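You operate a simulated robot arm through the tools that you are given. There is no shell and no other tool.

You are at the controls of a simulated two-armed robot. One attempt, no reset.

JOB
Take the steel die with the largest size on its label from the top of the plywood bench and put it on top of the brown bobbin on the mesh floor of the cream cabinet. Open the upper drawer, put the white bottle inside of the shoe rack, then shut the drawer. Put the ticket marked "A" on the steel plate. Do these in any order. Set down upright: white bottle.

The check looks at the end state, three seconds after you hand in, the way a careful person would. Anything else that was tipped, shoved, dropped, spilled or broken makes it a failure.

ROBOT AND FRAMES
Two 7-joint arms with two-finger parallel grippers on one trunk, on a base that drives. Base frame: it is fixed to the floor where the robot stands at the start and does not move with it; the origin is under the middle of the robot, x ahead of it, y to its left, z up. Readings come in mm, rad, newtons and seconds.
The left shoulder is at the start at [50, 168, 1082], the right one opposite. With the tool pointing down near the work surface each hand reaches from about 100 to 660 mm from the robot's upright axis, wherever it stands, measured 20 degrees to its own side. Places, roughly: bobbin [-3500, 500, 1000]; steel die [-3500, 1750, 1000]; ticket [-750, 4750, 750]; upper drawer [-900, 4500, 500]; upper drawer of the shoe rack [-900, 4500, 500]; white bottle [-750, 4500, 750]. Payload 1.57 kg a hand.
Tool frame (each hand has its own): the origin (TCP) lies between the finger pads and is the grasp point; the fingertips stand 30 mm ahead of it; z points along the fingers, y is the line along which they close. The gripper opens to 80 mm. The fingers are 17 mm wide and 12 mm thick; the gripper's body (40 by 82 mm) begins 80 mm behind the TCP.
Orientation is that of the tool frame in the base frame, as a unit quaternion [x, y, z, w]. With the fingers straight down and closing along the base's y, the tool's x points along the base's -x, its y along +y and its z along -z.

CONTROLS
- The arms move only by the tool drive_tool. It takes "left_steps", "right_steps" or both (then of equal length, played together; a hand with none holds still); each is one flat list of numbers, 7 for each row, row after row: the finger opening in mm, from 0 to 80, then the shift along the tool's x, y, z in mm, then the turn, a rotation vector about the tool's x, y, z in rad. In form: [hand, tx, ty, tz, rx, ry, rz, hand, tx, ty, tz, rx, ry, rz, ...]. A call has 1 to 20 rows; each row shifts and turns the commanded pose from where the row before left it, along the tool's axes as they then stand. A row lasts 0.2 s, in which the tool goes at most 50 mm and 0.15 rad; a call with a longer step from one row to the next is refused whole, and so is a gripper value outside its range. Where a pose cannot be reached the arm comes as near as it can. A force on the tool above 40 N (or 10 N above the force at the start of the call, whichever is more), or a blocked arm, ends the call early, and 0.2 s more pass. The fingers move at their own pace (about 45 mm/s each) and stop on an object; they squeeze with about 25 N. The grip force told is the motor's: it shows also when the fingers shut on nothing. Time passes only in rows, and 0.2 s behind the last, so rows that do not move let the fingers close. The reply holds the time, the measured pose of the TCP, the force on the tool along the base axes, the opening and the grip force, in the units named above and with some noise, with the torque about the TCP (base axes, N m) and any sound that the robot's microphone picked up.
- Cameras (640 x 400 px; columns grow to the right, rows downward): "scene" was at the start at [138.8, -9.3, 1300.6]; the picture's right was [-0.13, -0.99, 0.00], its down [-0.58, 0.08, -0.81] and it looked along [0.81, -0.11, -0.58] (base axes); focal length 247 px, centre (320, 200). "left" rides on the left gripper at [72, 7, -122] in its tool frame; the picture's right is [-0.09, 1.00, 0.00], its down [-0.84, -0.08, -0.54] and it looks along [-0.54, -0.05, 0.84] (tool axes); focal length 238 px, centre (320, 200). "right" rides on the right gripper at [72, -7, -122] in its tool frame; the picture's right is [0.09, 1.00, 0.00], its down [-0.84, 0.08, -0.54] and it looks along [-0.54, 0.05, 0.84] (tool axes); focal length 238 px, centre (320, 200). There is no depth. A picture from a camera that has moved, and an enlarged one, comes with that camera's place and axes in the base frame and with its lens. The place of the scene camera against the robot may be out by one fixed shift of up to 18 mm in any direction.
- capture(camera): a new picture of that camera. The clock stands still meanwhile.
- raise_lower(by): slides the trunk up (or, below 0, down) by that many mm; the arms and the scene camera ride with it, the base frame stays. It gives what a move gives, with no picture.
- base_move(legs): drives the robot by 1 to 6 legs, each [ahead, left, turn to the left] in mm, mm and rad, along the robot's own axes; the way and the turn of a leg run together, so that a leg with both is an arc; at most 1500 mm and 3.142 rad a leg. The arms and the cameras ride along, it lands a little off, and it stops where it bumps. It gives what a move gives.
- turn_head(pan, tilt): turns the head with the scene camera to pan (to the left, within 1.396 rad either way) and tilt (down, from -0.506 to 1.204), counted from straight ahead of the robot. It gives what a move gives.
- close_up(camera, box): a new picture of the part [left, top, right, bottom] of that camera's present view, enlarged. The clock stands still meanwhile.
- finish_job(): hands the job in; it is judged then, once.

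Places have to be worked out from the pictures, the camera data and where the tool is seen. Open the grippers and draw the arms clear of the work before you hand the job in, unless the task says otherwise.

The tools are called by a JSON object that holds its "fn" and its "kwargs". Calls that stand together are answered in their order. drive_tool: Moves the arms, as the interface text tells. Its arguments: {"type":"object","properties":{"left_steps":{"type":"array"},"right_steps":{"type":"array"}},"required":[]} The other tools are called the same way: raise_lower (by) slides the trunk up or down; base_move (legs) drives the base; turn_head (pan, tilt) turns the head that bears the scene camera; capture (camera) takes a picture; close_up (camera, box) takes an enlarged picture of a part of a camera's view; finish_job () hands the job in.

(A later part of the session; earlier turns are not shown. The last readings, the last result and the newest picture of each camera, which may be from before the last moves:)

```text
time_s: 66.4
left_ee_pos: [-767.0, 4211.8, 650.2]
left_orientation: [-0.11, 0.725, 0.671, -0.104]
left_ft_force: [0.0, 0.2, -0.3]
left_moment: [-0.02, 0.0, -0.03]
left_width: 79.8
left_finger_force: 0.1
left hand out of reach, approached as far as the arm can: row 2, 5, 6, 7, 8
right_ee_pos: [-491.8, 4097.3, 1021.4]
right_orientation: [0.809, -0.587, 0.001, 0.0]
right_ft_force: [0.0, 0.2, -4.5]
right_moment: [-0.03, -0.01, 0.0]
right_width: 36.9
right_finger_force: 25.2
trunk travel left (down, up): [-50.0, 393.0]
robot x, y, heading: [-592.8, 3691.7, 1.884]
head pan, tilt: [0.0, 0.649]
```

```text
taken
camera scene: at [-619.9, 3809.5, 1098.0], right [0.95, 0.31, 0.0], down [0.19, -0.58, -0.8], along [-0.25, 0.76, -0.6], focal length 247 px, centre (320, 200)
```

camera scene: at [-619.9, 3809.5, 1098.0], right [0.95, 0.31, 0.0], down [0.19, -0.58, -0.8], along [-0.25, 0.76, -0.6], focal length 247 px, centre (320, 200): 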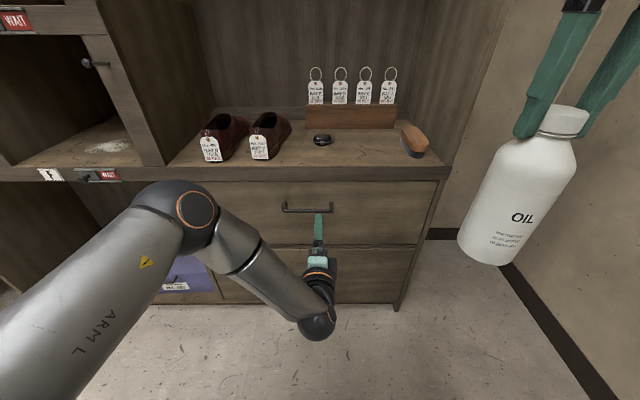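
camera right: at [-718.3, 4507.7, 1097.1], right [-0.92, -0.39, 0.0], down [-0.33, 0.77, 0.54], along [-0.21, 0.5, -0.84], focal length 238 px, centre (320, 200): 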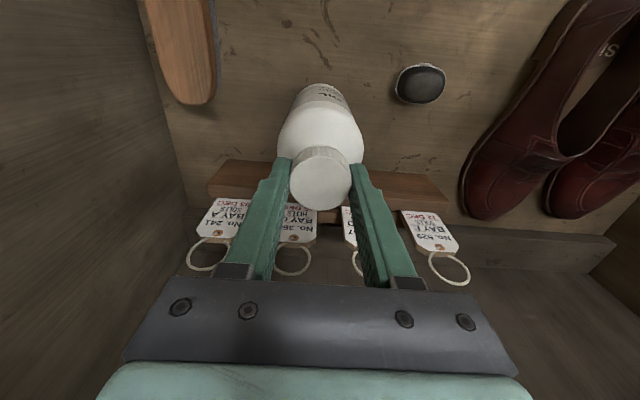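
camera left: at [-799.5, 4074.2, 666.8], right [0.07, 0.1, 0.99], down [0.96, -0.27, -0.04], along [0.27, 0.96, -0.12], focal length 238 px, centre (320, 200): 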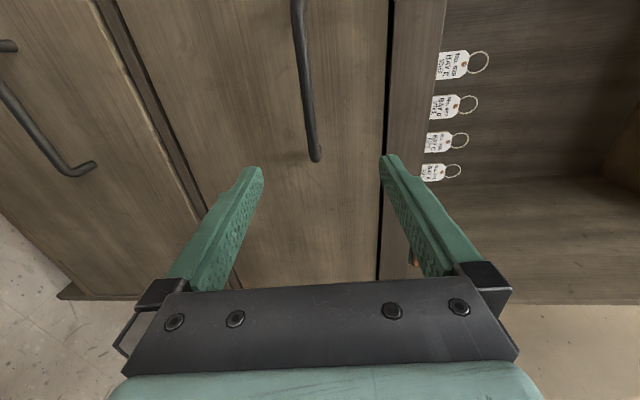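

The hand points at the handle's right part; bar z≈628, about 155 mm ahead and 24 mm left. I advance part way with these corrections and check what is reachable.

{"fn": "drive_tool", "kwargs": {"left_steps": [80, 6, -3, 20, 0, 0, 0, 80, 6, -3, 20, 0, 0, 0, 80, 6, -3, 20, 0, 0, 0, 80, 6, -3, 20, 0, 0, 0, 80, 0, 0, 0, 0, 0, 0]}}

{"fn": "capture", "kwargs": {"camera": "left"}}

```text
time_s: 67.6
left_ee_pos: [-780.1, 4282.7, 661.9]
left_orientation: [-0.109, 0.726, 0.671, -0.105]
left_ft_force: [0.0, 0.6, -0.6]
left_moment: [-0.04, 0.01, 0.01]
left_width: 80.0
left_finger_force: 0.1
left hand out of reach, approached as far as the arm can: row 1, 2, 3, 4
right_ee_pos: [-491.1, 4097.2, 1020.1]
right_orientation: [0.809, -0.588, 0.0, 0.0]
right_ft_force: [-0.4, -0.3, -3.4]
right_moment: [-0.03, 0.01, -0.03]
right_width: 36.7
right_finger_force: 24.9
trunk travel left (down, up): [-50.0, 393.0]
robot x, y, heading: [-591.4, 3685.2, 1.884]
head pan, tilt: [0.0, 0.649]
```

```text
taken
camera left: at [-812.3, 4144.0, 679.1], right [0.07, 0.1, 0.99], down [0.96, -0.27, -0.04], along [0.26, 0.96, -0.12], focal length 238 px, centre (320, 200)
```

left: 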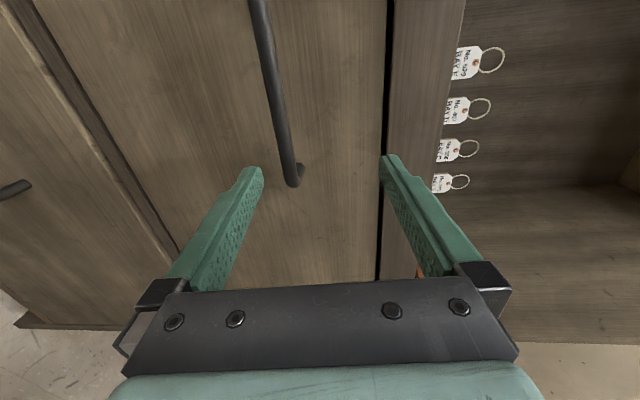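

The arm can't get lower in this pose, but the lateral position is already fine (it would meet the bar ~40 mm from its right end). I lower the trunk by 36 mm to bring the hand to bar height z≈626.

{"fn": "raise_lower", "kwargs": {"by": -36}}

{"fn": "capture", "kwargs": {"camera": "left"}}

```text
time_s: 68.4
left_ee_pos: [-780.0, 4280.9, 626.3]
left_orientation: [-0.11, 0.725, 0.672, -0.104]
left_ft_force: [0.1, 0.0, -0.2]
left_moment: [0.01, -0.02, 0.01]
left_width: 80.1
left_finger_force: 0.1
right_ee_pos: [-491.9, 4097.5, 984.6]
right_orientation: [0.809, -0.587, 0.0, 0.0]
right_ft_force: [0.6, -0.6, -3.5]
right_moment: [0.03, -0.01, 0.02]
right_width: 36.9
right_finger_force: 24.2
trunk travel left (down, up): [-14.0, 429.0]
robot x, y, heading: [-595.4, 3687.0, 1.881]
head pan, tilt: [0.0, 0.649]
```

```text
taken
camera left: at [-812.3, 4143.8, 643.3], right [0.07, 0.1, 0.99], down [0.96, -0.27, -0.04], along [0.26, 0.96, -0.12], focal length 238 px, centre (320, 200)
```

left: 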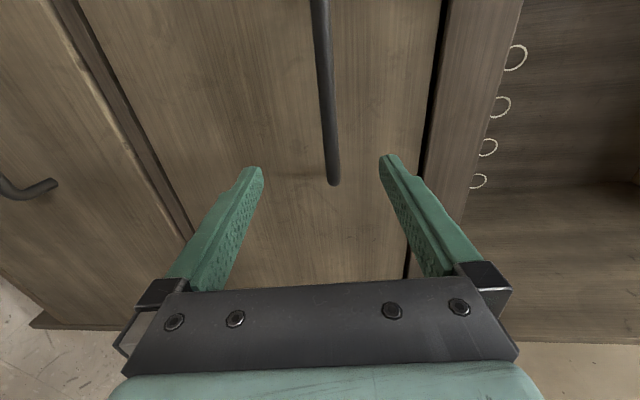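

Bar is now nearly level with the fingers (z≈631, slightly above centre). I make a small forward/up test step to see how the hand follows.

{"fn": "drive_tool", "kwargs": {"left_steps": [80, 0, 6, 15, 0, 0, 0, 80, 0, 4, 15, 0, 0, 0, 80, 0, 0, 0, 0, 0, 0]}}

{"fn": "capture", "kwargs": {"camera": "left"}}

```text
time_s: 69.2
left_ee_pos: [-789.4, 4310.8, 634.4]
left_orientation: [-0.109, 0.725, 0.672, -0.104]
left_ft_force: [0.0, 0.2, 0.7]
left_moment: [0.0, 0.01, -0.01]
left_width: 80.2
left_finger_force: 0.1
right_ee_pos: [-491.8, 4097.1, 984.5]
right_orientation: [0.809, -0.588, 0.0, 0.0]
right_ft_force: [-1.3, -0.1, -3.3]
right_moment: [0.03, -0.01, -0.02]
right_width: 36.9
right_finger_force: 24.8
trunk travel left (down, up): [-14.0, 429.0]
robot x, y, heading: [-591.1, 3688.0, 1.886]
head pan, tilt: [0.0, 0.649]
```

```text
taken
camera left: at [-821.6, 4172.8, 651.1], right [0.07, 0.1, 0.99], down [0.96, -0.27, -0.04], along [0.26, 0.96, -0.12], focal length 238 px, centre (320, 200)
```

left: 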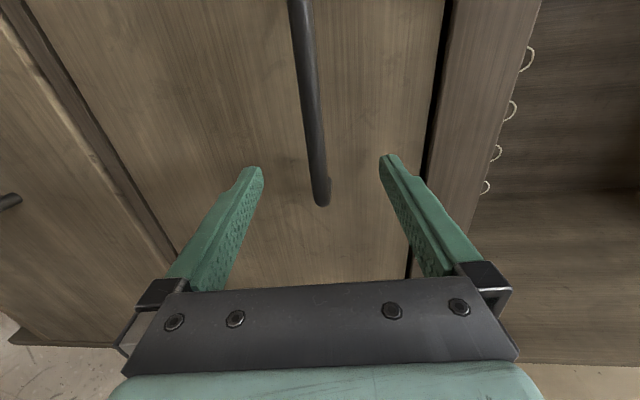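

The hand follows, and the bar is about 53 mm ahead and level with the TCP. I advance 40 mm and close on the bar.

{"fn": "drive_tool", "kwargs": {"left_steps": [80, 0, 0, 14, 0, 0, 0, 80, 0, 0, 13, 0, 0, 0, 80, 0, 0, 13, 0, 0, 0, 80, 0, 0, 0, 0, 0, 0]}}

{"fn": "capture", "kwargs": {"camera": "left"}}

{"fn": "capture", "kwargs": {"camera": "scene"}}

```text
time_s: 69.9
left_ee_pos: [-795.2, 4335.5, 630.9]
left_orientation: [-0.113, 0.724, 0.672, -0.107]
left_ft_force: [0.9, -13.5, 3.7]
left_moment: [0.77, 0.11, 0.09]
left_width: 80.0
left_finger_force: 0.0
right_ee_pos: [-491.1, 4095.2, 984.9]
right_orientation: [0.809, -0.588, 0.001, 0.001]
right_ft_force: [-0.1, 1.1, -3.1]
right_moment: [-0.01, 0.0, -0.02]
right_width: 36.5
right_finger_force: 25.3
trunk travel left (down, up): [-14.0, 429.0]
robot x, y, heading: [-590.3, 3687.7, 1.885]
head pan, tilt: [0.0, 0.649]
stopped in row 3 (left hand): the force on the tool passed its limit at 58 N (the readings are from after the stop); the commanded pose is now the measured one
```

```text
taken
camera left: at [-827.4, 4198.2, 648.6], right [0.07, 0.1, 0.99], down [0.96, -0.26, -0.04], along [0.26, 0.96, -0.11], focal length 238 px, centre (320, 200)
```

left: 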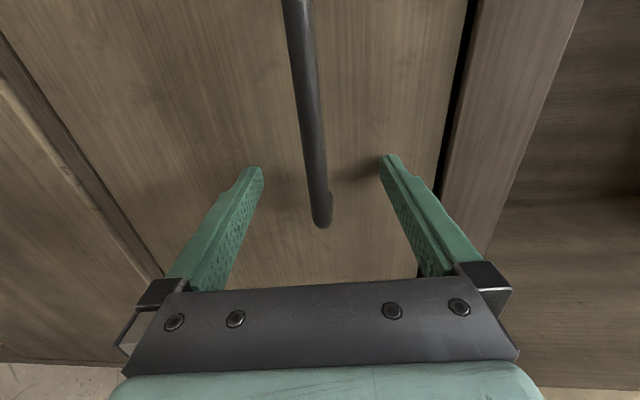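

```text
taken
camera scene: at [-619.7, 3808.0, 1062.2], right [0.95, 0.31, 0.0], down [0.19, -0.57, -0.8], along [-0.25, 0.76, -0.6], focal length 247 px, centre (320, 200)
```

scene: 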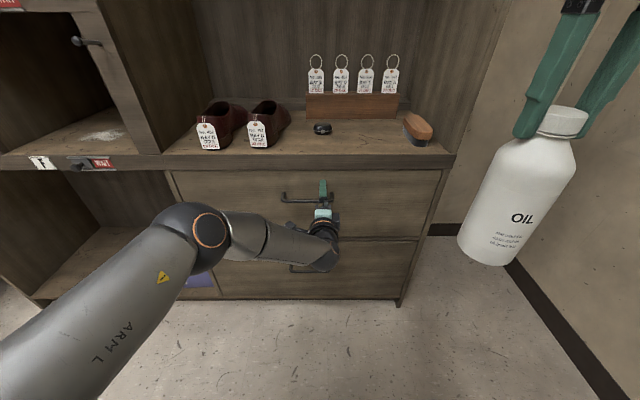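

The fingertips just touched the drawer face, so the bar now lies right at the grasp point. I back off 5 mm and close on the bar.

{"fn": "drive_tool", "kwargs": {"left_steps": [80, 0, 0, -5, 0, 0, 0, 60, 0, 0, 0, 0, 0, 0, 40, 0, 0, 0, 0, 0, 0, 20, 0, 0, 0, 0, 0, 0, 0, 0, 0, 0, 0, 0, 0, 0, 0, 0, 0, 0, 0, 0, 0, 0, 0, 0, 0, 0, 0, 0, 0, 0, 0, 0, 0, 0]}}

{"fn": "capture", "kwargs": {"camera": "left"}}

```text
time_s: 71.7
left_ee_pos: [-794.8, 4331.7, 631.3]
left_orientation: [-0.112, 0.725, 0.671, -0.108]
left_ft_force: [-0.7, 0.3, 2.8]
left_moment: [-0.02, -0.14, -0.01]
left_width: 11.8
left_finger_force: 29.2
right_ee_pos: [-491.2, 4095.5, 984.8]
right_orientation: [0.809, -0.588, 0.001, 0.0]
right_ft_force: [0.1, 0.1, -4.6]
right_moment: [0.04, -0.03, 0.01]
right_width: 36.9
right_finger_force: 25.2
trunk travel left (down, up): [-14.0, 429.0]
robot x, y, heading: [-596.5, 3685.3, 1.891]
head pan, tilt: [0.0, 0.649]
```

```text
taken
camera left: at [-826.3, 4194.5, 648.5], right [0.07, 0.1, 0.99], down [0.96, -0.26, -0.04], along [0.26, 0.96, -0.12], focal length 238 px, centre (320, 200)
```

left: 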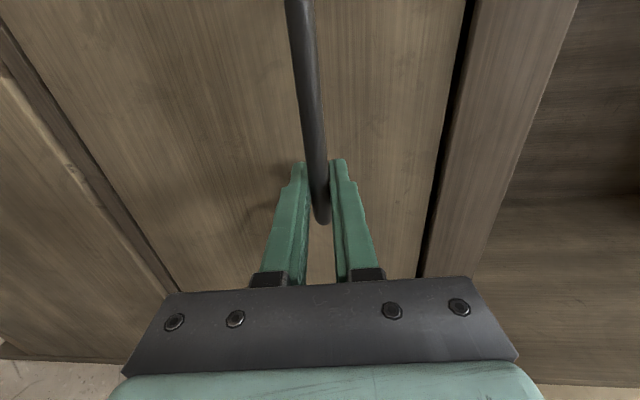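

The bar is gripped (11.8 mm). I pull straight back along the rack normal in gentle steps.

{"fn": "drive_tool", "kwargs": {"left_steps": [0, 0, -0.7, -10, 0, 0, 0, 0, 0, -0.7, -10, 0, 0, 0, 0, 0, -0.7, -10, 0, 0, 0, 0, 0, -0.9, -12, 0, 0, 0, 0, 0, -0.9, -12, 0, 0, 0, 0, 0, -0.9, -12, 0, 0, 0, 0, 0, -0.9, -12, 0, 0, 0, 0, 0, -0.9, -12, 0, 0, 0, 0, 0, 0, 0, 0, 0, 0]}}

{"fn": "capture", "kwargs": {"camera": "scene"}}

```text
time_s: 73.7
left_ee_pos: [-766.6, 4246.1, 631.9]
left_orientation: [-0.112, 0.725, 0.671, -0.107]
left_ft_force: [4.1, 0.9, 5.6]
left_moment: [0.04, -0.1, 0.59]
left_width: 11.8
left_finger_force: 28.8
right_ee_pos: [-491.2, 4096.5, 985.0]
right_orientation: [0.809, -0.588, 0.0, 0.0]
right_ft_force: [1.3, -0.2, -3.8]
right_moment: [0.02, 0.01, 0.0]
right_width: 36.7
right_finger_force: 24.8
trunk travel left (down, up): [-14.0, 429.0]
robot x, y, heading: [-594.5, 3684.2, 1.883]
head pan, tilt: [0.0, 0.649]
```

```text
taken
camera scene: at [-619.7, 3808.8, 1062.1], right [0.95, 0.31, 0.0], down [0.19, -0.57, -0.8], along [-0.25, 0.76, -0.6], focal length 247 px, centre (320, 200)
```

scene: 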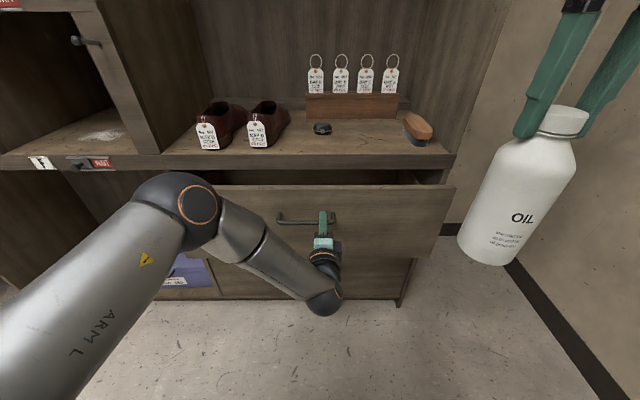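

The drawer slides freely (90 mm open, low forces). I keep pulling another 150 mm.

{"fn": "drive_tool", "kwargs": {"left_steps": [0, 0, -1, -15, 0, 0, 0, 0, 0, -1, -15, 0, 0, 0, 0, 0, -1, -15, 0, 0, 0, 0, 0, -1, -15, 0, 0, 0, 0, 0, -1, -15, 0, 0, 0, 0, 0, -1, -15, 0, 0, 0, 0, 0, -1, -15, 0, 0, 0, 0, 0, -1, -15, 0, 0, 0, 0, 0, -1, -15, 0, 0, 0, 0, 0, -1, -15, 0, 0, 0, 0, 0, 0, 0, 0, 0, 0]}}

{"fn": "capture", "kwargs": {"camera": "scene"}}

```text
time_s: 76.1
left_ee_pos: [-720.8, 4103.8, 630.3]
left_orientation: [-0.113, 0.727, 0.669, -0.106]
left_ft_force: [13.5, 4.0, -12.3]
left_moment: [0.04, -0.17, 0.37]
left_width: 11.8
left_finger_force: 29.0
right_ee_pos: [-490.6, 4097.3, 982.6]
right_orientation: [0.809, -0.587, 0.0, 0.0]
right_ft_force: [0.3, 0.4, -3.4]
right_moment: [0.02, 0.01, 0.0]
right_width: 37.1
right_finger_force: 25.2
trunk travel left (down, up): [-14.0, 429.0]
robot x, y, heading: [-589.3, 3686.2, 1.881]
head pan, tilt: [0.0, 0.649]
```

```text
taken
camera scene: at [-619.6, 3809.9, 1061.8], right [0.95, 0.31, 0.0], down [0.19, -0.58, -0.8], along [-0.25, 0.76, -0.61], focal length 247 px, centre (320, 200)
```

scene: 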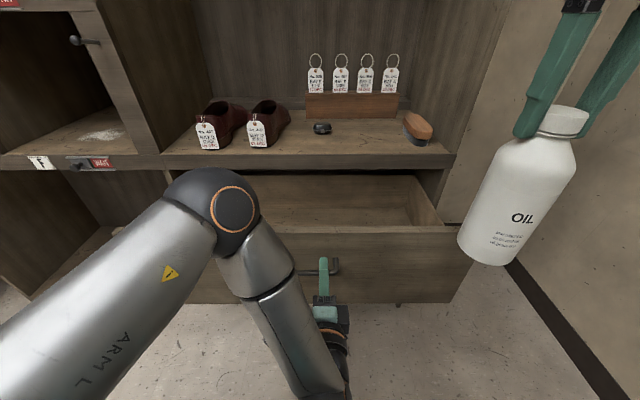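

The drawer is ~240 mm open. I pull another 30 mm for more room, then look inside.

{"fn": "drive_tool", "kwargs": {"left_steps": [0, 0, -0.7, -10, 0, 0, 0, 0, 0, -0.7, -10, 0, 0, 0, 0, 0, -0.7, -10, 0, 0, 0, 0, 0, 0, 0, 0, 0, 0]}}

{"fn": "close_up", "kwargs": {"camera": "scene", "box": [220, 140, 480, 310]}}

```text
time_s: 77.1
left_ee_pos: [-710.2, 4075.2, 631.3]
left_orientation: [-0.112, 0.728, 0.668, -0.106]
left_ft_force: [14.3, 5.9, -13.4]
left_moment: [0.01, -0.14, -0.11]
left_width: 11.8
left_finger_force: 29.1
right_ee_pos: [-491.7, 4097.2, 984.4]
right_orientation: [0.809, -0.588, 0.001, 0.001]
right_ft_force: [0.1, -0.3, -3.7]
right_moment: [-0.01, -0.04, 0.0]
right_width: 36.7
right_finger_force: 25.3
trunk travel left (down, up): [-14.0, 429.0]
robot x, y, heading: [-589.7, 3684.3, 1.888]
head pan, tilt: [0.0, 0.649]
```

```text
2.35 times, centred on (350, 225) of scene
camera zoom: at [-619.6, 3810.1, 1061.8], right [0.95, 0.31, 0.0], down [0.19, -0.58, -0.8], along [-0.25, 0.76, -0.61], focal length 582 px, centre (249, 141)
```

zoom: 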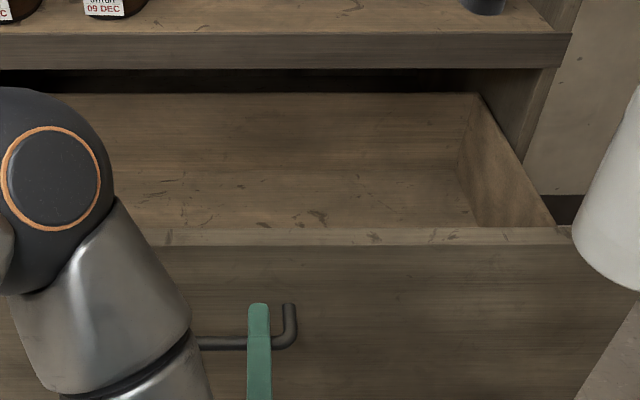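

The drawer is 270 mm open and looks empty. I release the handle, back the left hand off 45 mm, and then raise the trunk so the right arm can work from above.

{"fn": "drive_tool", "kwargs": {"left_steps": [20, 0, 0, 0, 0, 0, 0, 40, 0, 0, 0, 0, 0, 0, 60, 0, 0, 0, 0, 0, 0, 80, 0, 0, 0, 0, 0, 0, 80, 0, 0, 0, 0, 0, 0, 80, 0, 0, -10, 0, 0, 0, 80, 0, 0, -15, 0, 0, 0, 80, 0, 0, -20, 0, 0, 0, 80, 0, 0, 0, 0, 0, 0]}}

{"fn": "capture", "kwargs": {"camera": "scene"}}

{"fn": "capture", "kwargs": {"camera": "left"}}

```text
time_s: 79.1
left_ee_pos: [-713.1, 4064.4, 645.4]
left_orientation: [-0.115, 0.724, 0.671, -0.109]
left_ft_force: [-0.3, 0.0, 0.3]
left_moment: [-0.02, 0.0, 0.01]
left_width: 80.2
left_finger_force: 0.0
left hand out of reach, approached as far as the arm can: row 7, 8
right_ee_pos: [-491.4, 4097.8, 985.0]
right_orientation: [0.809, -0.587, 0.001, 0.0]
right_ft_force: [0.8, 0.8, -2.7]
right_moment: [0.0, -0.02, -0.03]
right_width: 36.8
right_finger_force: 25.3
trunk travel left (down, up): [-14.0, 429.0]
robot x, y, heading: [-591.4, 3685.4, 1.886]
head pan, tilt: [0.0, 0.649]
```

```text
taken
camera scene: at [-620.0, 3809.2, 1062.0], right [0.95, 0.31, 0.0], down [0.19, -0.58, -0.8], along [-0.25, 0.76, -0.6], focal length 247 px, centre (320, 200)
```

scene: 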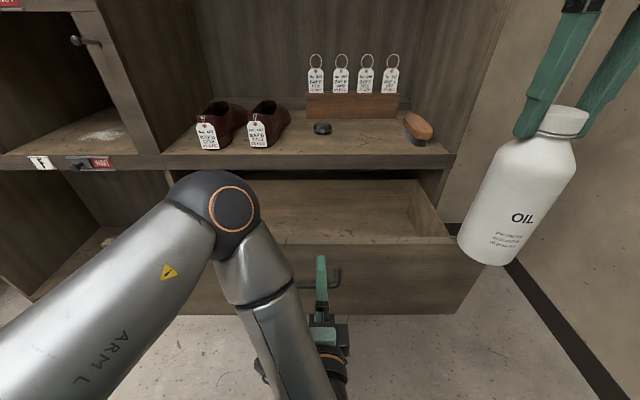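

```text
taken
camera left: at [-744.0, 3926.7, 662.3], right [0.07, 0.1, 0.99], down [0.97, -0.26, -0.04], along [0.25, 0.96, -0.11], focal length 238 px, centre (320, 200)
```

left: 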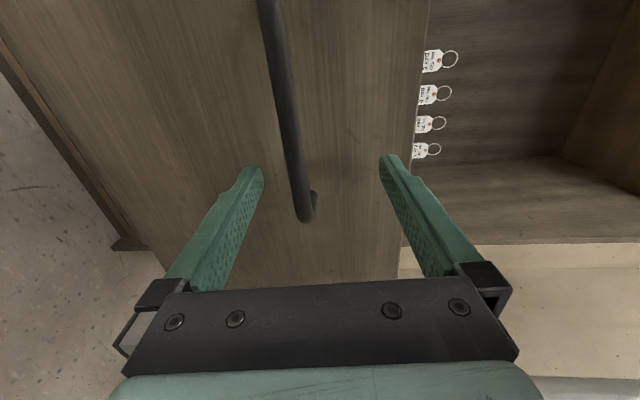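

The left arm can't retract further in this pose and its fingertips still straddle the bar, so I back the base off by 60 mm to clear it before raising anything.

{"fn": "base_move", "kwargs": {"legs": [[-60, 0, 0]]}}

{"fn": "capture", "kwargs": {"camera": "left"}}

{"fn": "capture", "kwargs": {"camera": "scene"}}

```text
time_s: 80.0
left_ee_pos: [-695.4, 4008.0, 645.8]
left_orientation: [-0.115, 0.725, 0.67, -0.109]
left_ft_force: [-0.7, -0.1, 0.5]
left_moment: [-0.01, -0.04, 0.01]
left_width: 80.0
left_finger_force: 0.1
right_ee_pos: [-473.5, 4041.4, 984.5]
right_orientation: [0.809, -0.587, 0.001, 0.0]
right_ft_force: [1.3, -0.3, -3.8]
right_moment: [-0.02, 0.0, 0.01]
right_width: 37.1
right_finger_force: 24.9
trunk travel left (down, up): [-14.0, 429.0]
robot x, y, heading: [-574.8, 3633.9, 1.882]
head pan, tilt: [0.0, 0.649]
```

```text
taken
camera left: at [-725.6, 3870.4, 662.2], right [0.07, 0.1, 0.99], down [0.97, -0.26, -0.04], along [0.25, 0.96, -0.12], focal length 238 px, centre (320, 200)
```

left: 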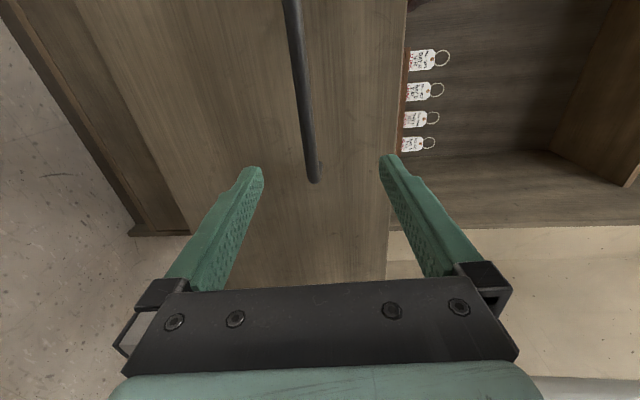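

```text
taken
camera scene: at [-601.8, 3753.0, 1062.0], right [0.95, 0.31, 0.0], down [0.19, -0.58, -0.8], along [-0.25, 0.76, -0.6], focal length 247 px, centre (320, 200)
```

scene: 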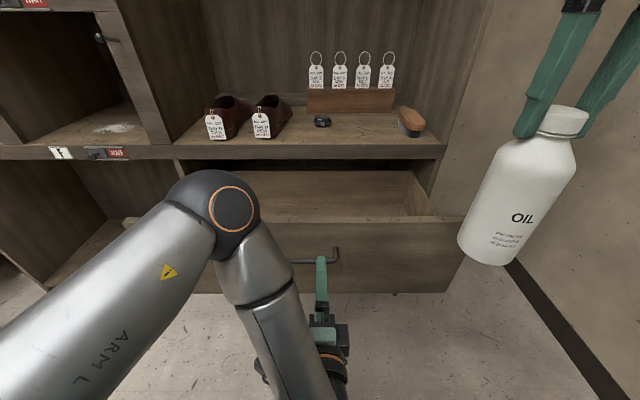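

The left fingers are now clear of the bar by ~40 mm. I raise the trunk 200 mm and shift the left hand aside.

{"fn": "raise_lower", "kwargs": {"by": 200}}

{"fn": "drive_tool", "kwargs": {"left_steps": [80, 30, 0, 0, 0, 0, 0, 80, 35, 0, 0, 0, 0, 0, 80, 35, 0, 0, 0, 0, 0, 80, 30, 0, 0, 0, 0, 0, 80, 0, 0, 0, 0, 0, 0]}}

{"fn": "capture", "kwargs": {"camera": "scene"}}

```text
time_s: 82.2
left_ee_pos: [-695.7, 4007.6, 845.0]
left_orientation: [-0.115, 0.724, 0.671, -0.11]
left_ft_force: [-0.1, 0.4, -0.3]
left_moment: [0.01, -0.02, 0.03]
left_width: 79.9
left_finger_force: 0.2
right_ee_pos: [-472.8, 4040.9, 1183.7]
right_orientation: [0.809, -0.588, 0.0, 0.001]
right_ft_force: [-0.1, -0.3, -3.0]
right_moment: [-0.01, -0.03, 0.01]
right_width: 36.9
right_finger_force: 25.6
trunk travel left (down, up): [-214.0, 229.0]
robot x, y, heading: [-575.0, 3628.6, 1.89]
head pan, tilt: [0.0, 0.649]
```

```text
time_s: 83.4
left_ee_pos: [-797.2, 3999.5, 871.7]
left_orientation: [-0.114, 0.726, 0.67, -0.108]
left_ft_force: [0.4, 0.8, 0.4]
left_moment: [0.02, -0.01, 0.01]
left_width: 80.3
left_finger_force: 0.2
left hand out of reach, approached as far as the arm can: row 2, 3, 4
right_ee_pos: [-473.4, 4040.8, 1184.1]
right_orientation: [0.809, -0.588, 0.0, 0.001]
right_ft_force: [0.9, -0.1, -2.8]
right_moment: [-0.01, -0.01, -0.03]
right_width: 37.0
right_finger_force: 25.3
trunk travel left (down, up): [-214.0, 229.0]
robot x, y, heading: [-576.5, 3627.6, 1.885]
head pan, tilt: [0.0, 0.649]
```

```text
taken
camera scene: at [-601.7, 3753.0, 1262.0], right [0.95, 0.31, 0.0], down [0.19, -0.58, -0.8], along [-0.25, 0.76, -0.6], focal length 247 px, centre (320, 200)
```

scene: 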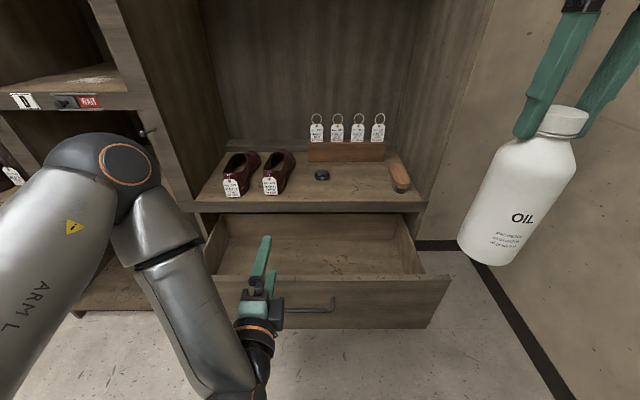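

The empty drawer is visible. I zoom in to measure its inside.

{"fn": "close_up", "kwargs": {"camera": "scene", "box": [190, 190, 470, 365]}}

```text
2.29 times, centred on (330, 278) of scene
camera zoom: at [-601.7, 3753.0, 1262.0], right [0.95, 0.31, 0.0], down [0.19, -0.58, -0.8], along [-0.25, 0.76, -0.6], focal length 565 px, centre (297, 23)
```

zoom: 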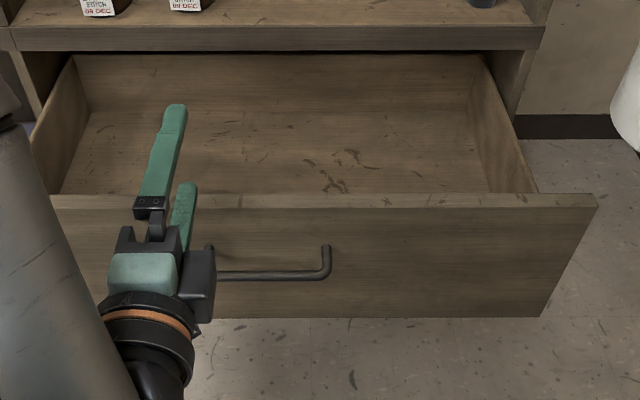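

From the perspective, the drawer floor is about z≈460, its sides ~600, front top ~705, so the bottle (≈195 mm below my TCP) fits with TCP ending near z≈655. I carry the bottle over the drawer, about 100 mm behind its front panel.

{"fn": "drive_tool", "kwargs": {"right_steps": [0, -34.3, 13.6, 0, 0, 0, 0, 0, -34.3, 13.6, 0, 0, 0, 0, 0, -34.3, 13.6, 0, 0, 0, 0, 0, -34.3, 13.6, 0, 0, 0, 0, 0, -34.3, 13.6, 0, 0, 0, 0, 0, -34.3, 13.6, 0, 0, 0, 0, 0, -34.3, 13.6, 0, 0, 0, 0, 0, 0, 0, 30, 0, 0, 0, 0, 0, 0, 40, 0, 0, 0, 0, 0, 0, 40, 0, 0, 0, 0, 0, 0, 40, 0, 0, 0, 0, 0, 0, 40, 0, 0, 0, 0, 0, 0, 0, 0, 0, 0]}}

{"fn": "capture", "kwargs": {"camera": "scene"}}

{"fn": "capture", "kwargs": {"camera": "right"}}

```text
time_s: 86.2
left_ee_pos: [-798.2, 4000.7, 872.1]
left_orientation: [-0.115, 0.726, 0.669, -0.109]
left_ft_force: [-0.7, -0.6, -0.3]
left_moment: [-0.01, 0.0, -0.02]
left_width: 80.2
left_finger_force: 0.1
right_ee_pos: [-585.3, 4169.9, 975.7]
right_orientation: [0.809, -0.587, 0.0, 0.0]
right_ft_force: [0.1, 0.8, -3.9]
right_moment: [0.03, 0.0, -0.03]
right_width: 36.7
right_finger_force: 25.5
right hand out of reach, approached as far as the arm can: row 5, 6, 7
trunk travel left (down, up): [-214.0, 229.0]
robot x, y, heading: [-574.4, 3630.2, 1.885]
head pan, tilt: [0.0, 0.649]
```

```text
taken
camera scene: at [-601.8, 3753.1, 1262.0], right [0.95, 0.31, 0.0], down [0.19, -0.58, -0.8], along [-0.25, 0.76, -0.6], focal length 247 px, centre (320, 200)
```

scene: 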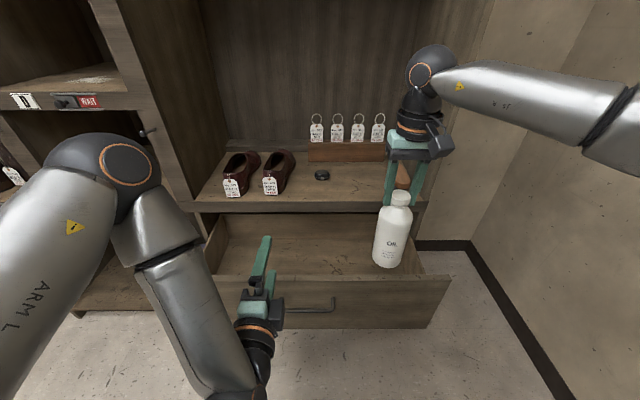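

```text
taken
camera right: at [-556.1, 4103.5, 1096.5], right [-0.92, -0.39, 0.0], down [-0.33, 0.77, 0.54], along [-0.21, 0.5, -0.84], focal length 238 px, centre (320, 200)
```

right: 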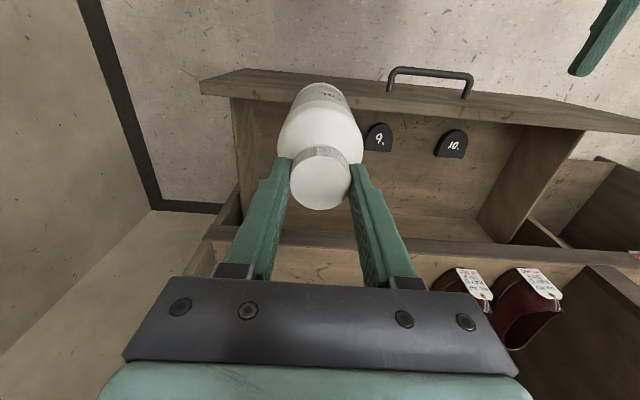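

The wrist view reveals two black pieces "9" and "10" lying in the drawer at lateral ≈ −10 and −210, so I keep the bottle at lateral +160. I move 83 mm forward at this height, then look again.

{"fn": "drive_tool", "kwargs": {"right_steps": [0, -28, -1, 0, 0, 0, 0, 0, -28, -1, 0, 0, 0, 0, 0, -27, 0, 0, 0, 0, 0, 0, 0, 0, 20, 0, 0, 0, 0, 0, 0, 30, 0, 0, 0, 0, 0, 0, 0, 0, 0, 0]}}

{"fn": "capture", "kwargs": {"camera": "scene"}}

{"fn": "capture", "kwargs": {"camera": "right"}}

```text
time_s: 87.6
left_ee_pos: [-797.7, 3999.4, 873.2]
left_orientation: [-0.116, 0.726, 0.669, -0.11]
left_ft_force: [0.0, 0.3, 0.0]
left_moment: [-0.01, -0.02, 0.0]
left_width: 79.9
left_finger_force: 0.0
right_ee_pos: [-609.1, 4251.3, 923.2]
right_orientation: [0.809, -0.588, 0.001, 0.0]
right_ft_force: [0.1, -0.4, -3.1]
right_moment: [0.01, 0.03, 0.0]
right_width: 36.8
right_finger_force: 25.3
trunk travel left (down, up): [-214.0, 229.0]
robot x, y, heading: [-573.8, 3630.7, 1.882]
head pan, tilt: [0.0, 0.649]
```

```text
taken
camera scene: at [-601.8, 3753.1, 1262.0], right [0.95, 0.31, 0.0], down [0.19, -0.58, -0.8], along [-0.25, 0.76, -0.6], focal length 247 px, centre (320, 200)
```

scene: 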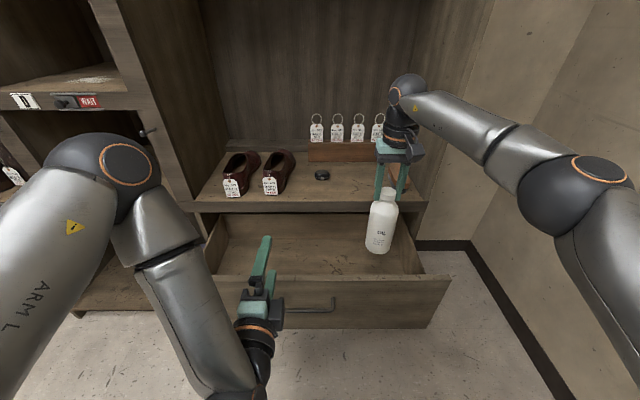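

```text
taken
camera right: at [-579.9, 4183.5, 1045.8], right [-0.92, -0.4, 0.0], down [-0.33, 0.77, 0.54], along [-0.21, 0.5, -0.84], focal length 238 px, centre (320, 200)
```

right: 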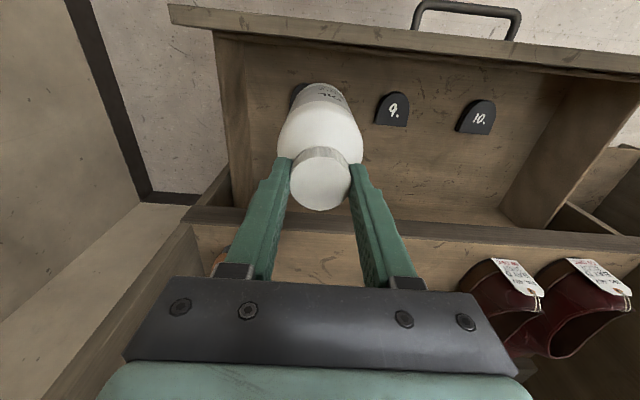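

A third black piece shows partly behind the bottle (lateral ≈ +200), so the free gap is between it and "9", around lateral +90. I shift the bottle 70 mm left and check the view.

{"fn": "drive_tool", "kwargs": {"right_steps": [0, 0, 24, 0, 0, 0, 0, 0, 0, 24, 0, 0, 0, 0, 0, 0, 22, 0, 0, 0, 0, 0, 0, 0, 0, 0, 0, 0]}}

{"fn": "capture", "kwargs": {"camera": "right"}}

{"fn": "close_up", "kwargs": {"camera": "scene", "box": [190, 190, 470, 365]}}

```text
time_s: 88.6
left_ee_pos: [-797.6, 4000.9, 872.9]
left_orientation: [-0.115, 0.726, 0.669, -0.109]
left_ft_force: [-0.1, -0.2, -0.1]
left_moment: [-0.01, 0.0, 0.0]
left_width: 79.9
left_finger_force: 0.2
right_ee_pos: [-675.2, 4230.3, 923.8]
right_orientation: [0.809, -0.588, 0.001, 0.0]
right_ft_force: [0.1, 0.3, -3.2]
right_moment: [0.03, -0.01, -0.01]
right_width: 36.9
right_finger_force: 25.4
trunk travel left (down, up): [-214.0, 229.0]
robot x, y, heading: [-580.5, 3626.9, 1.886]
head pan, tilt: [0.0, 0.649]
```

```text
taken
camera right: at [-646.9, 4162.6, 1045.7], right [-0.92, -0.39, 0.0], down [-0.33, 0.77, 0.54], along [-0.21, 0.5, -0.84], focal length 238 px, centre (320, 200)
```

right: 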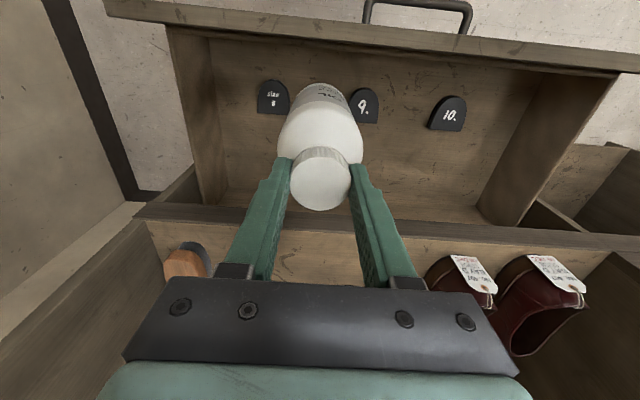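

```text
2.29 times, centred on (330, 278) of scene
camera zoom: at [-601.8, 3753.1, 1262.0], right [0.95, 0.31, 0.0], down [0.19, -0.58, -0.8], along [-0.25, 0.76, -0.6], focal length 565 px, centre (297, 23)
```

zoom: 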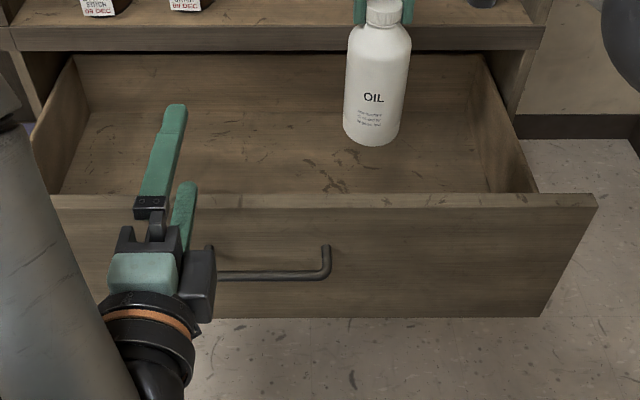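

Pieces 8, 9 and 10 lie in a row near the front; the bottle at lateral 93 sits mid-gap with ~33 mm to spare on each side. I lower it to just above the drawer floor.

{"fn": "drive_tool", "kwargs": {"right_steps": [0, 0, 0, 30, 0, 0, 0, 0, 0, 0, 40, 0, 0, 0, 0, 0, 0, 40, 0, 0, 0, 0, 0, 0, 40, 0, 0, 0, 0, 0, 0, 40, 0, 0, 0, 0, 0, 0, 30, 0, 0, 0, 0, 0, 0, 15, 0, 0, 0, 0, 0, 0, 0, 0, 0, 0]}}

{"fn": "capture", "kwargs": {"camera": "right"}}

{"fn": "capture", "kwargs": {"camera": "scene"}}

```text
time_s: 90.4
left_ee_pos: [-797.8, 4000.4, 873.8]
left_orientation: [-0.116, 0.726, 0.669, -0.109]
left_ft_force: [0.2, 0.4, 0.0]
left_moment: [0.03, -0.01, -0.02]
left_width: 80.1
left_finger_force: 0.0
right_ee_pos: [-669.7, 4221.6, 690.1]
right_orientation: [0.809, -0.587, 0.0, 0.0]
right_ft_force: [-0.1, 0.1, -3.2]
right_moment: [-0.01, 0.01, -0.01]
right_width: 36.4
right_finger_force: 25.2
right hand out of reach, approached as far as the arm can: row 6, 7
trunk travel left (down, up): [-214.0, 229.0]
robot x, y, heading: [-575.6, 3630.1, 1.879]
head pan, tilt: [0.0, 0.649]
```

```text
taken
camera right: at [-642.1, 4155.6, 811.8], right [-0.92, -0.4, 0.0], down [-0.33, 0.77, 0.54], along [-0.21, 0.5, -0.84], focal length 238 px, centre (320, 200)
```

right: 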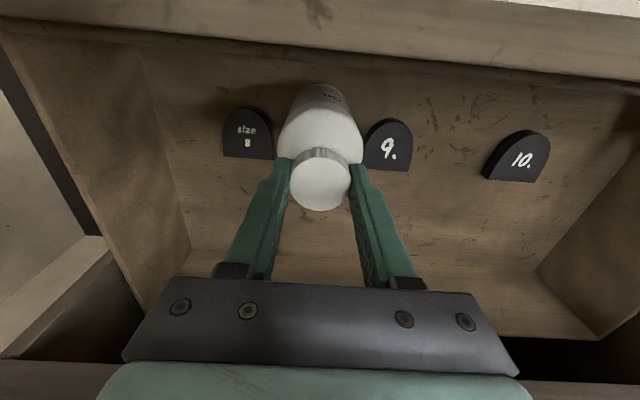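

```text
taken
camera scene: at [-601.7, 3753.2, 1262.0], right [0.95, 0.31, 0.0], down [0.19, -0.58, -0.8], along [-0.25, 0.76, -0.6], focal length 247 px, centre (320, 200)
```

scene: 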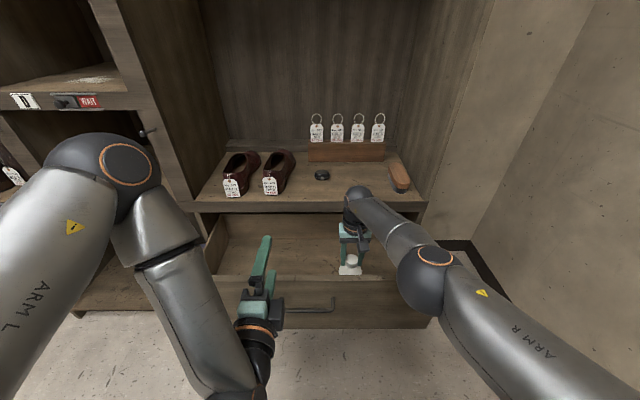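

Arm reach ended at z≈690, so I'll raise the hand a bit, lower the trunk, and then finish with small arm steps. The base of the bottle has ~25 mm clearance to pieces 8 and 9.

{"fn": "drive_tool", "kwargs": {"right_steps": [0, -5, 0, -20, 0, 0, 0, 0, -5, 0, -25, 0, 0, 0, 0, 0, 0, 0, 0, 0, 0]}}

{"fn": "raise_lower", "kwargs": {"by": -62}}

{"fn": "capture", "kwargs": {"camera": "scene"}}

```text
time_s: 91.2
left_ee_pos: [-797.1, 3999.0, 873.2]
left_orientation: [-0.115, 0.726, 0.669, -0.109]
left_ft_force: [0.7, 0.2, 0.7]
left_moment: [0.0, 0.03, -0.03]
left_width: 79.8
left_finger_force: 0.1
right_ee_pos: [-673.9, 4232.2, 734.9]
right_orientation: [0.809, -0.588, 0.0, 0.0]
right_ft_force: [1.0, 0.0, -3.5]
right_moment: [0.02, -0.02, -0.04]
right_width: 36.8
right_finger_force: 25.0
trunk travel left (down, up): [-214.0, 229.0]
robot x, y, heading: [-572.9, 3628.5, 1.884]
head pan, tilt: [0.0, 0.649]
```

```text
time_s: 92.2
left_ee_pos: [-798.3, 4001.1, 811.4]
left_orientation: [-0.116, 0.726, 0.67, -0.109]
left_ft_force: [-0.4, 0.3, 0.1]
left_moment: [-0.03, -0.01, -0.02]
left_width: 79.9
left_finger_force: 0.1
right_ee_pos: [-673.8, 4232.2, 673.3]
right_orientation: [0.809, -0.587, 0.0, 0.001]
right_ft_force: [-0.5, -0.8, -3.5]
right_moment: [0.01, -0.02, -0.06]
right_width: 36.7
right_finger_force: 25.1
trunk travel left (down, up): [-152.0, 291.0]
robot x, y, heading: [-575.9, 3627.5, 1.881]
head pan, tilt: [0.0, 0.649]
```

```text
taken
camera scene: at [-601.8, 3753.0, 1200.0], right [0.95, 0.31, 0.0], down [0.19, -0.58, -0.8], along [-0.25, 0.76, -0.6], focal length 247 px, centre (320, 200)
```

scene: 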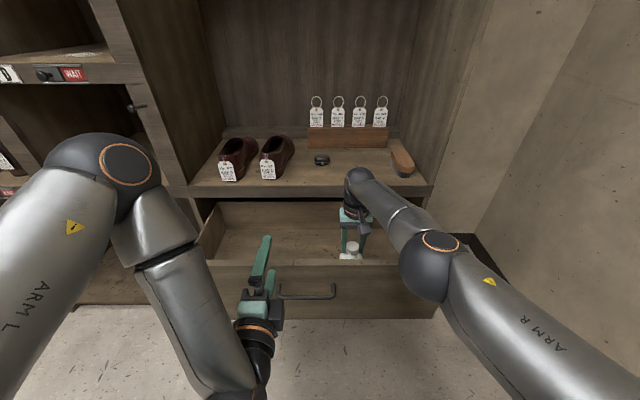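

TCP is at z=673 with the bottle still hanging free (−3.5 N). I descend in small steps watching for contact.

{"fn": "drive_tool", "kwargs": {"right_steps": [0, 0, 0, 4, 0, 0, 0, 0, 0, 0, 4, 0, 0, 0, 0, 0, 0, 4, 0, 0, 0, 0, 0, 0, 0, 0, 0, 0]}}

```text
time_s: 93.2
left_ee_pos: [-798.0, 4000.6, 810.0]
left_orientation: [-0.117, 0.726, 0.669, -0.109]
left_ft_force: [-0.2, 0.3, 0.4]
left_moment: [-0.03, 0.01, -0.04]
left_width: 80.3
left_finger_force: 0.1
right_ee_pos: [-673.8, 4231.0, 660.0]
right_orientation: [0.809, -0.588, 0.001, -0.001]
right_ft_force: [-0.1, -0.1, -4.3]
right_moment: [0.01, 0.0, -0.03]
right_width: 37.2
right_finger_force: 25.4
trunk travel left (down, up): [-152.0, 291.0]
robot x, y, heading: [-573.6, 3628.2, 1.884]
head pan, tilt: [0.0, 0.649]
```

No contact yet at z=660; I go on in 3 mm steps.

{"fn": "drive_tool", "kwargs": {"right_steps": [0, 0, 0, 3, 0, 0, 0, 0, 0, 0, 3, 0, 0, 0, 0, 0, 0, 0, 0, 0, 0]}}

{"fn": "capture", "kwargs": {"camera": "right"}}

```text
time_s: 94.0
left_ee_pos: [-798.5, 4000.7, 810.3]
left_orientation: [-0.115, 0.726, 0.669, -0.11]
left_ft_force: [0.0, -0.2, 0.2]
left_moment: [-0.01, -0.02, 0.0]
left_width: 79.8
left_finger_force: 0.0
right_ee_pos: [-673.7, 4231.0, 657.4]
right_orientation: [0.809, -0.587, 0.001, 0.001]
right_ft_force: [1.1, -0.4, -3.2]
right_moment: [-0.03, -0.03, 0.02]
right_width: 36.8
right_finger_force: 25.2
right hand out of reach, approached as far as the arm can: row 1
trunk travel left (down, up): [-152.0, 291.0]
robot x, y, heading: [-576.9, 3627.4, 1.882]
head pan, tilt: [0.0, 0.649]
```

```text
taken
camera right: at [-644.0, 4163.3, 779.1], right [-0.92, -0.4, 0.0], down [-0.33, 0.77, 0.54], along [-0.21, 0.5, -0.84], focal length 238 px, centre (320, 200)
```

right: 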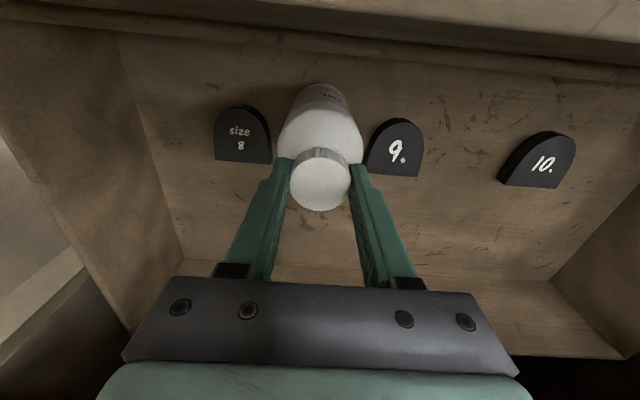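

Still free-hanging at z=657 and the arm is at its lower limit, so I use the trunk for the last millimetres, 5 mm at a time.

{"fn": "raise_lower", "kwargs": {"by": -6}}

```text
time_s: 94.6
left_ee_pos: [-797.0, 3999.8, 805.2]
left_orientation: [-0.115, 0.725, 0.67, -0.11]
left_ft_force: [0.3, -0.3, -0.1]
left_moment: [0.03, 0.01, 0.03]
left_width: 80.3
left_finger_force: 0.1
right_ee_pos: [-673.3, 4231.4, 654.8]
right_orientation: [0.809, -0.588, -0.001, -0.002]
right_ft_force: [0.5, 1.3, 12.5]
right_moment: [0.49, 0.13, 0.0]
right_width: 36.7
right_finger_force: 25.2
trunk travel left (down, up): [-146.0, 297.0]
robot x, y, heading: [-574.7, 3633.1, 1.885]
head pan, tilt: [0.0, 0.649]
```

Contact: +12.5 N at z=655, so the bottle stands on the drawer floor (~z 460). I ease up 1.5 mm and open the fingers slowly.

{"fn": "drive_tool", "kwargs": {"right_steps": [0, 0, 0, -1.5, 0, 0, 0, 37, 0, 0, 0, 0, 0, 0, 42, 0, 0, 0, 0, 0, 0, 50, 0, 0, 0, 0, 0, 0, 60, 0, 0, 0, 0, 0, 0, 75, 0, 0, 0, 0, 0, 0, 80, 0, 0, 0, 0, 0, 0, 80, 0, 0, 0, 0, 0, 0]}}

{"fn": "capture", "kwargs": {"camera": "right"}}

```text
time_s: 96.4
left_ee_pos: [-798.3, 3999.6, 805.3]
left_orientation: [-0.116, 0.726, 0.669, -0.109]
left_ft_force: [0.1, -0.6, 0.4]
left_moment: [0.0, 0.0, -0.02]
left_width: 79.9
left_finger_force: 0.0
right_ee_pos: [-673.3, 4231.0, 652.6]
right_orientation: [0.809, -0.588, 0.0, 0.001]
right_ft_force: [-0.6, 0.4, 0.8]
right_moment: [0.0, 0.0, 0.0]
right_width: 79.9
right_finger_force: 0.0
trunk travel left (down, up): [-146.0, 297.0]
robot x, y, heading: [-571.8, 3631.8, 1.882]
head pan, tilt: [0.0, 0.649]
```

```text
taken
camera right: at [-644.4, 4163.3, 775.0], right [-0.92, -0.4, 0.0], down [-0.33, 0.77, 0.54], along [-0.21, 0.5, -0.84], focal length 238 px, centre (320, 200)
```

right: 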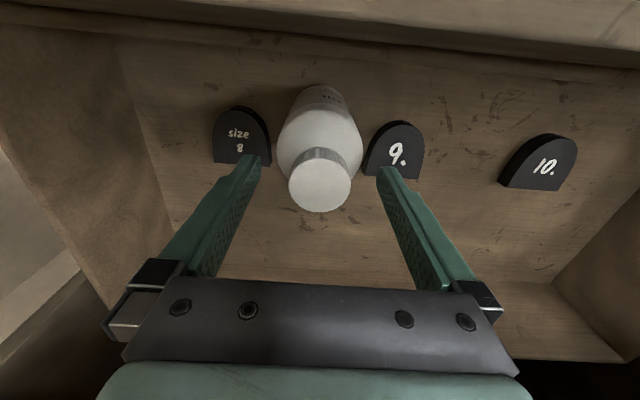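

The bottle stands upright on its own in the open drawer. I lift the right hand straight up and out, then check.

{"fn": "drive_tool", "kwargs": {"right_steps": [80, 0, 0, -15, 0, 0, 0, 80, 0, 0, -30, 0, 0, 0, 80, 0, 0, -40, 0, 0, 0, 80, 0, 0, -45, 0, 0, 0, 80, 0, 0, -45, 0, 0, 0, 80, 0, 0, -45, 0, 0, 0, 80, 0, 0, -45, 0, 0, 0, 80, 0, 0, -30, 0, 0, 0, 80, 0, 0, 0, 0, 0, 0]}}

{"fn": "capture", "kwargs": {"camera": "right"}}

{"fn": "capture", "kwargs": {"camera": "scene"}}

```text
time_s: 98.4
left_ee_pos: [-797.3, 4000.5, 805.6]
left_orientation: [-0.117, 0.726, 0.669, -0.109]
left_ft_force: [-0.7, -0.6, 0.4]
left_moment: [0.01, -0.01, 0.0]
left_width: 80.1
left_finger_force: 0.0
right_ee_pos: [-664.9, 4217.1, 944.0]
right_orientation: [0.809, -0.588, 0.0, 0.0]
right_ft_force: [-0.6, 0.2, -0.6]
right_moment: [0.03, 0.0, 0.0]
right_width: 80.0
right_finger_force: 0.1
right hand out of reach, approached as far as the arm can: row 2, 3, 6, 7, 8
trunk travel left (down, up): [-146.0, 297.0]
robot x, y, heading: [-573.1, 3628.2, 1.885]
head pan, tilt: [0.0, 0.649]
```

```text
taken
camera right: at [-635.8, 4150.1, 1064.6], right [-0.92, -0.4, 0.0], down [-0.33, 0.77, 0.54], along [-0.21, 0.5, -0.84], focal length 238 px, centre (320, 200)
```

right: 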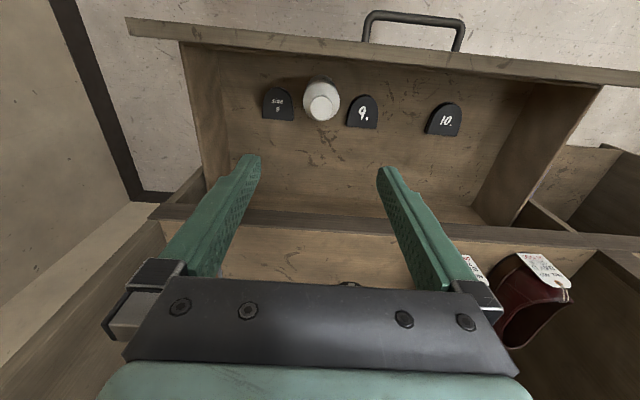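

```text
taken
camera scene: at [-601.8, 3752.7, 1194.0], right [0.95, 0.31, 0.0], down [0.19, -0.57, -0.8], along [-0.25, 0.76, -0.6], focal length 247 px, centre (320, 200)
```

scene: 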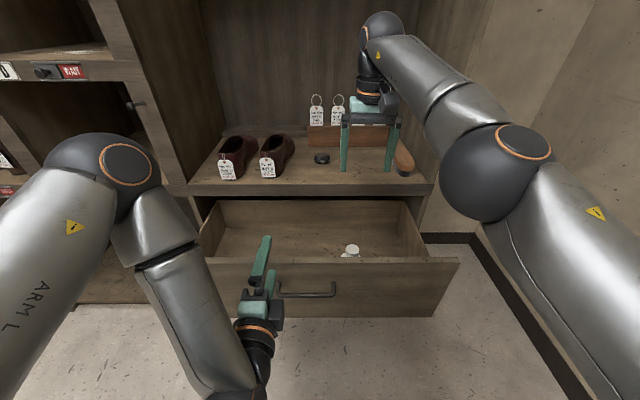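

The bottle stands safely between 8 and 9. I draw the right hand back and close the left fingers to use them as a pusher.

{"fn": "drive_tool", "kwargs": {"left_steps": [60, 0, 0, 0, 0, 0, 0, 40, 0, 0, 0, 0, 0, 0, 20, 0, 0, 0, 0, 0, 0, 0, 0, 0, 0, 0, 0, 0, 0, 0, 0, 0, 0, 0, 0, 0, 0, 0, 0, 0, 0, 0, 0, 0, 0, 0, 0, 0, 0], "right_steps": [80, 35, 0, 0, 0, 0, 0, 80, 40, -5, 0, 0, 0, 0, 80, 40, -10, 0, 0, 0, 0, 80, 40, -20, 0, 0, 0, 0, 80, 40, -20, 0, 0, 0, 0, 80, 35, -20, 0, 0, 0, 0, 80, 0, 0, 0, 0, 0, 0]}}

{"fn": "raise_lower", "kwargs": {"by": -132}}

{"fn": "capture", "kwargs": {"camera": "scene"}}

{"fn": "capture", "kwargs": {"camera": "left"}}

```text
time_s: 100.0
left_ee_pos: [-798.6, 3999.5, 806.0]
left_orientation: [-0.115, 0.725, 0.67, -0.109]
left_ft_force: [-0.3, -0.1, 0.5]
left_moment: [0.02, -0.02, 0.0]
left_width: 0.0
left_finger_force: 20.9
right_ee_pos: [-522.6, 4021.4, 941.0]
right_orientation: [0.809, -0.588, 0.001, 0.0]
right_ft_force: [-0.7, 0.1, -0.2]
right_moment: [0.0, 0.01, -0.03]
right_width: 79.9
right_finger_force: 0.1
right hand out of reach, approached as far as the arm can: row 1
trunk travel left (down, up): [-146.0, 297.0]
robot x, y, heading: [-573.4, 3627.4, 1.888]
head pan, tilt: [0.0, 0.649]
```

```text
time_s: 101.6
left_ee_pos: [-797.8, 4000.2, 671.9]
left_orientation: [-0.116, 0.726, 0.669, -0.11]
left_ft_force: [-0.2, 1.0, 0.3]
left_moment: [-0.03, 0.0, -0.01]
left_width: 0.0
left_finger_force: 21.3
right_ee_pos: [-524.5, 4021.5, 810.5]
right_orientation: [0.809, -0.587, 0.001, 0.001]
right_ft_force: [-0.5, 0.2, 0.3]
right_moment: [-0.02, 0.01, 0.0]
right_width: 79.9
right_finger_force: 0.0
trunk travel left (down, up): [-14.0, 429.0]
robot x, y, heading: [-574.6, 3630.8, 1.886]
head pan, tilt: [0.0, 0.649]
```

```text
taken
camera scene: at [-601.8, 3752.7, 1062.1], right [0.95, 0.31, 0.0], down [0.19, -0.57, -0.8], along [-0.25, 0.76, -0.6], focal length 247 px, centre (320, 200)
```

scene: 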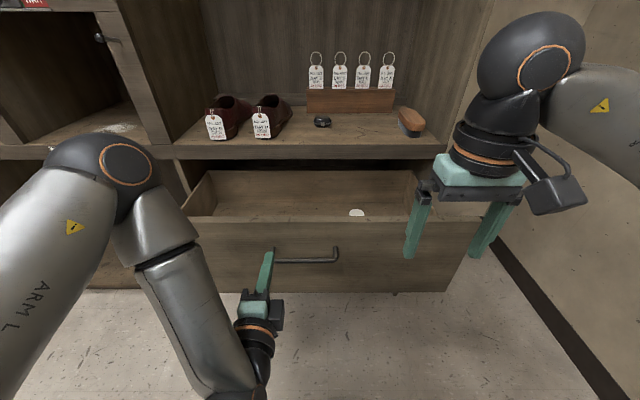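

```text
taken
camera left: at [-828.2, 3862.5, 690.7], right [0.07, 0.11, 0.99], down [0.97, -0.26, -0.04], along [0.25, 0.96, -0.12], focal length 238 px, centre (320, 200)
```

left: 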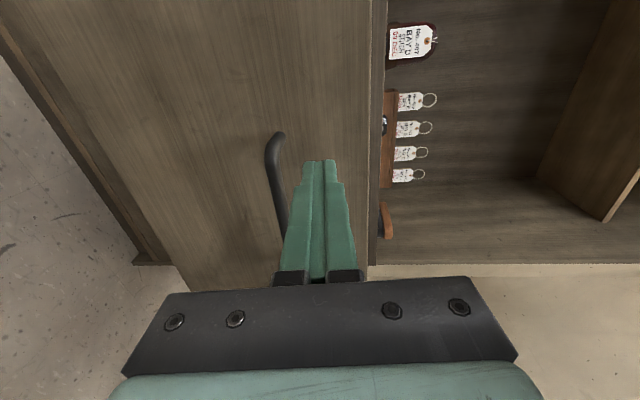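

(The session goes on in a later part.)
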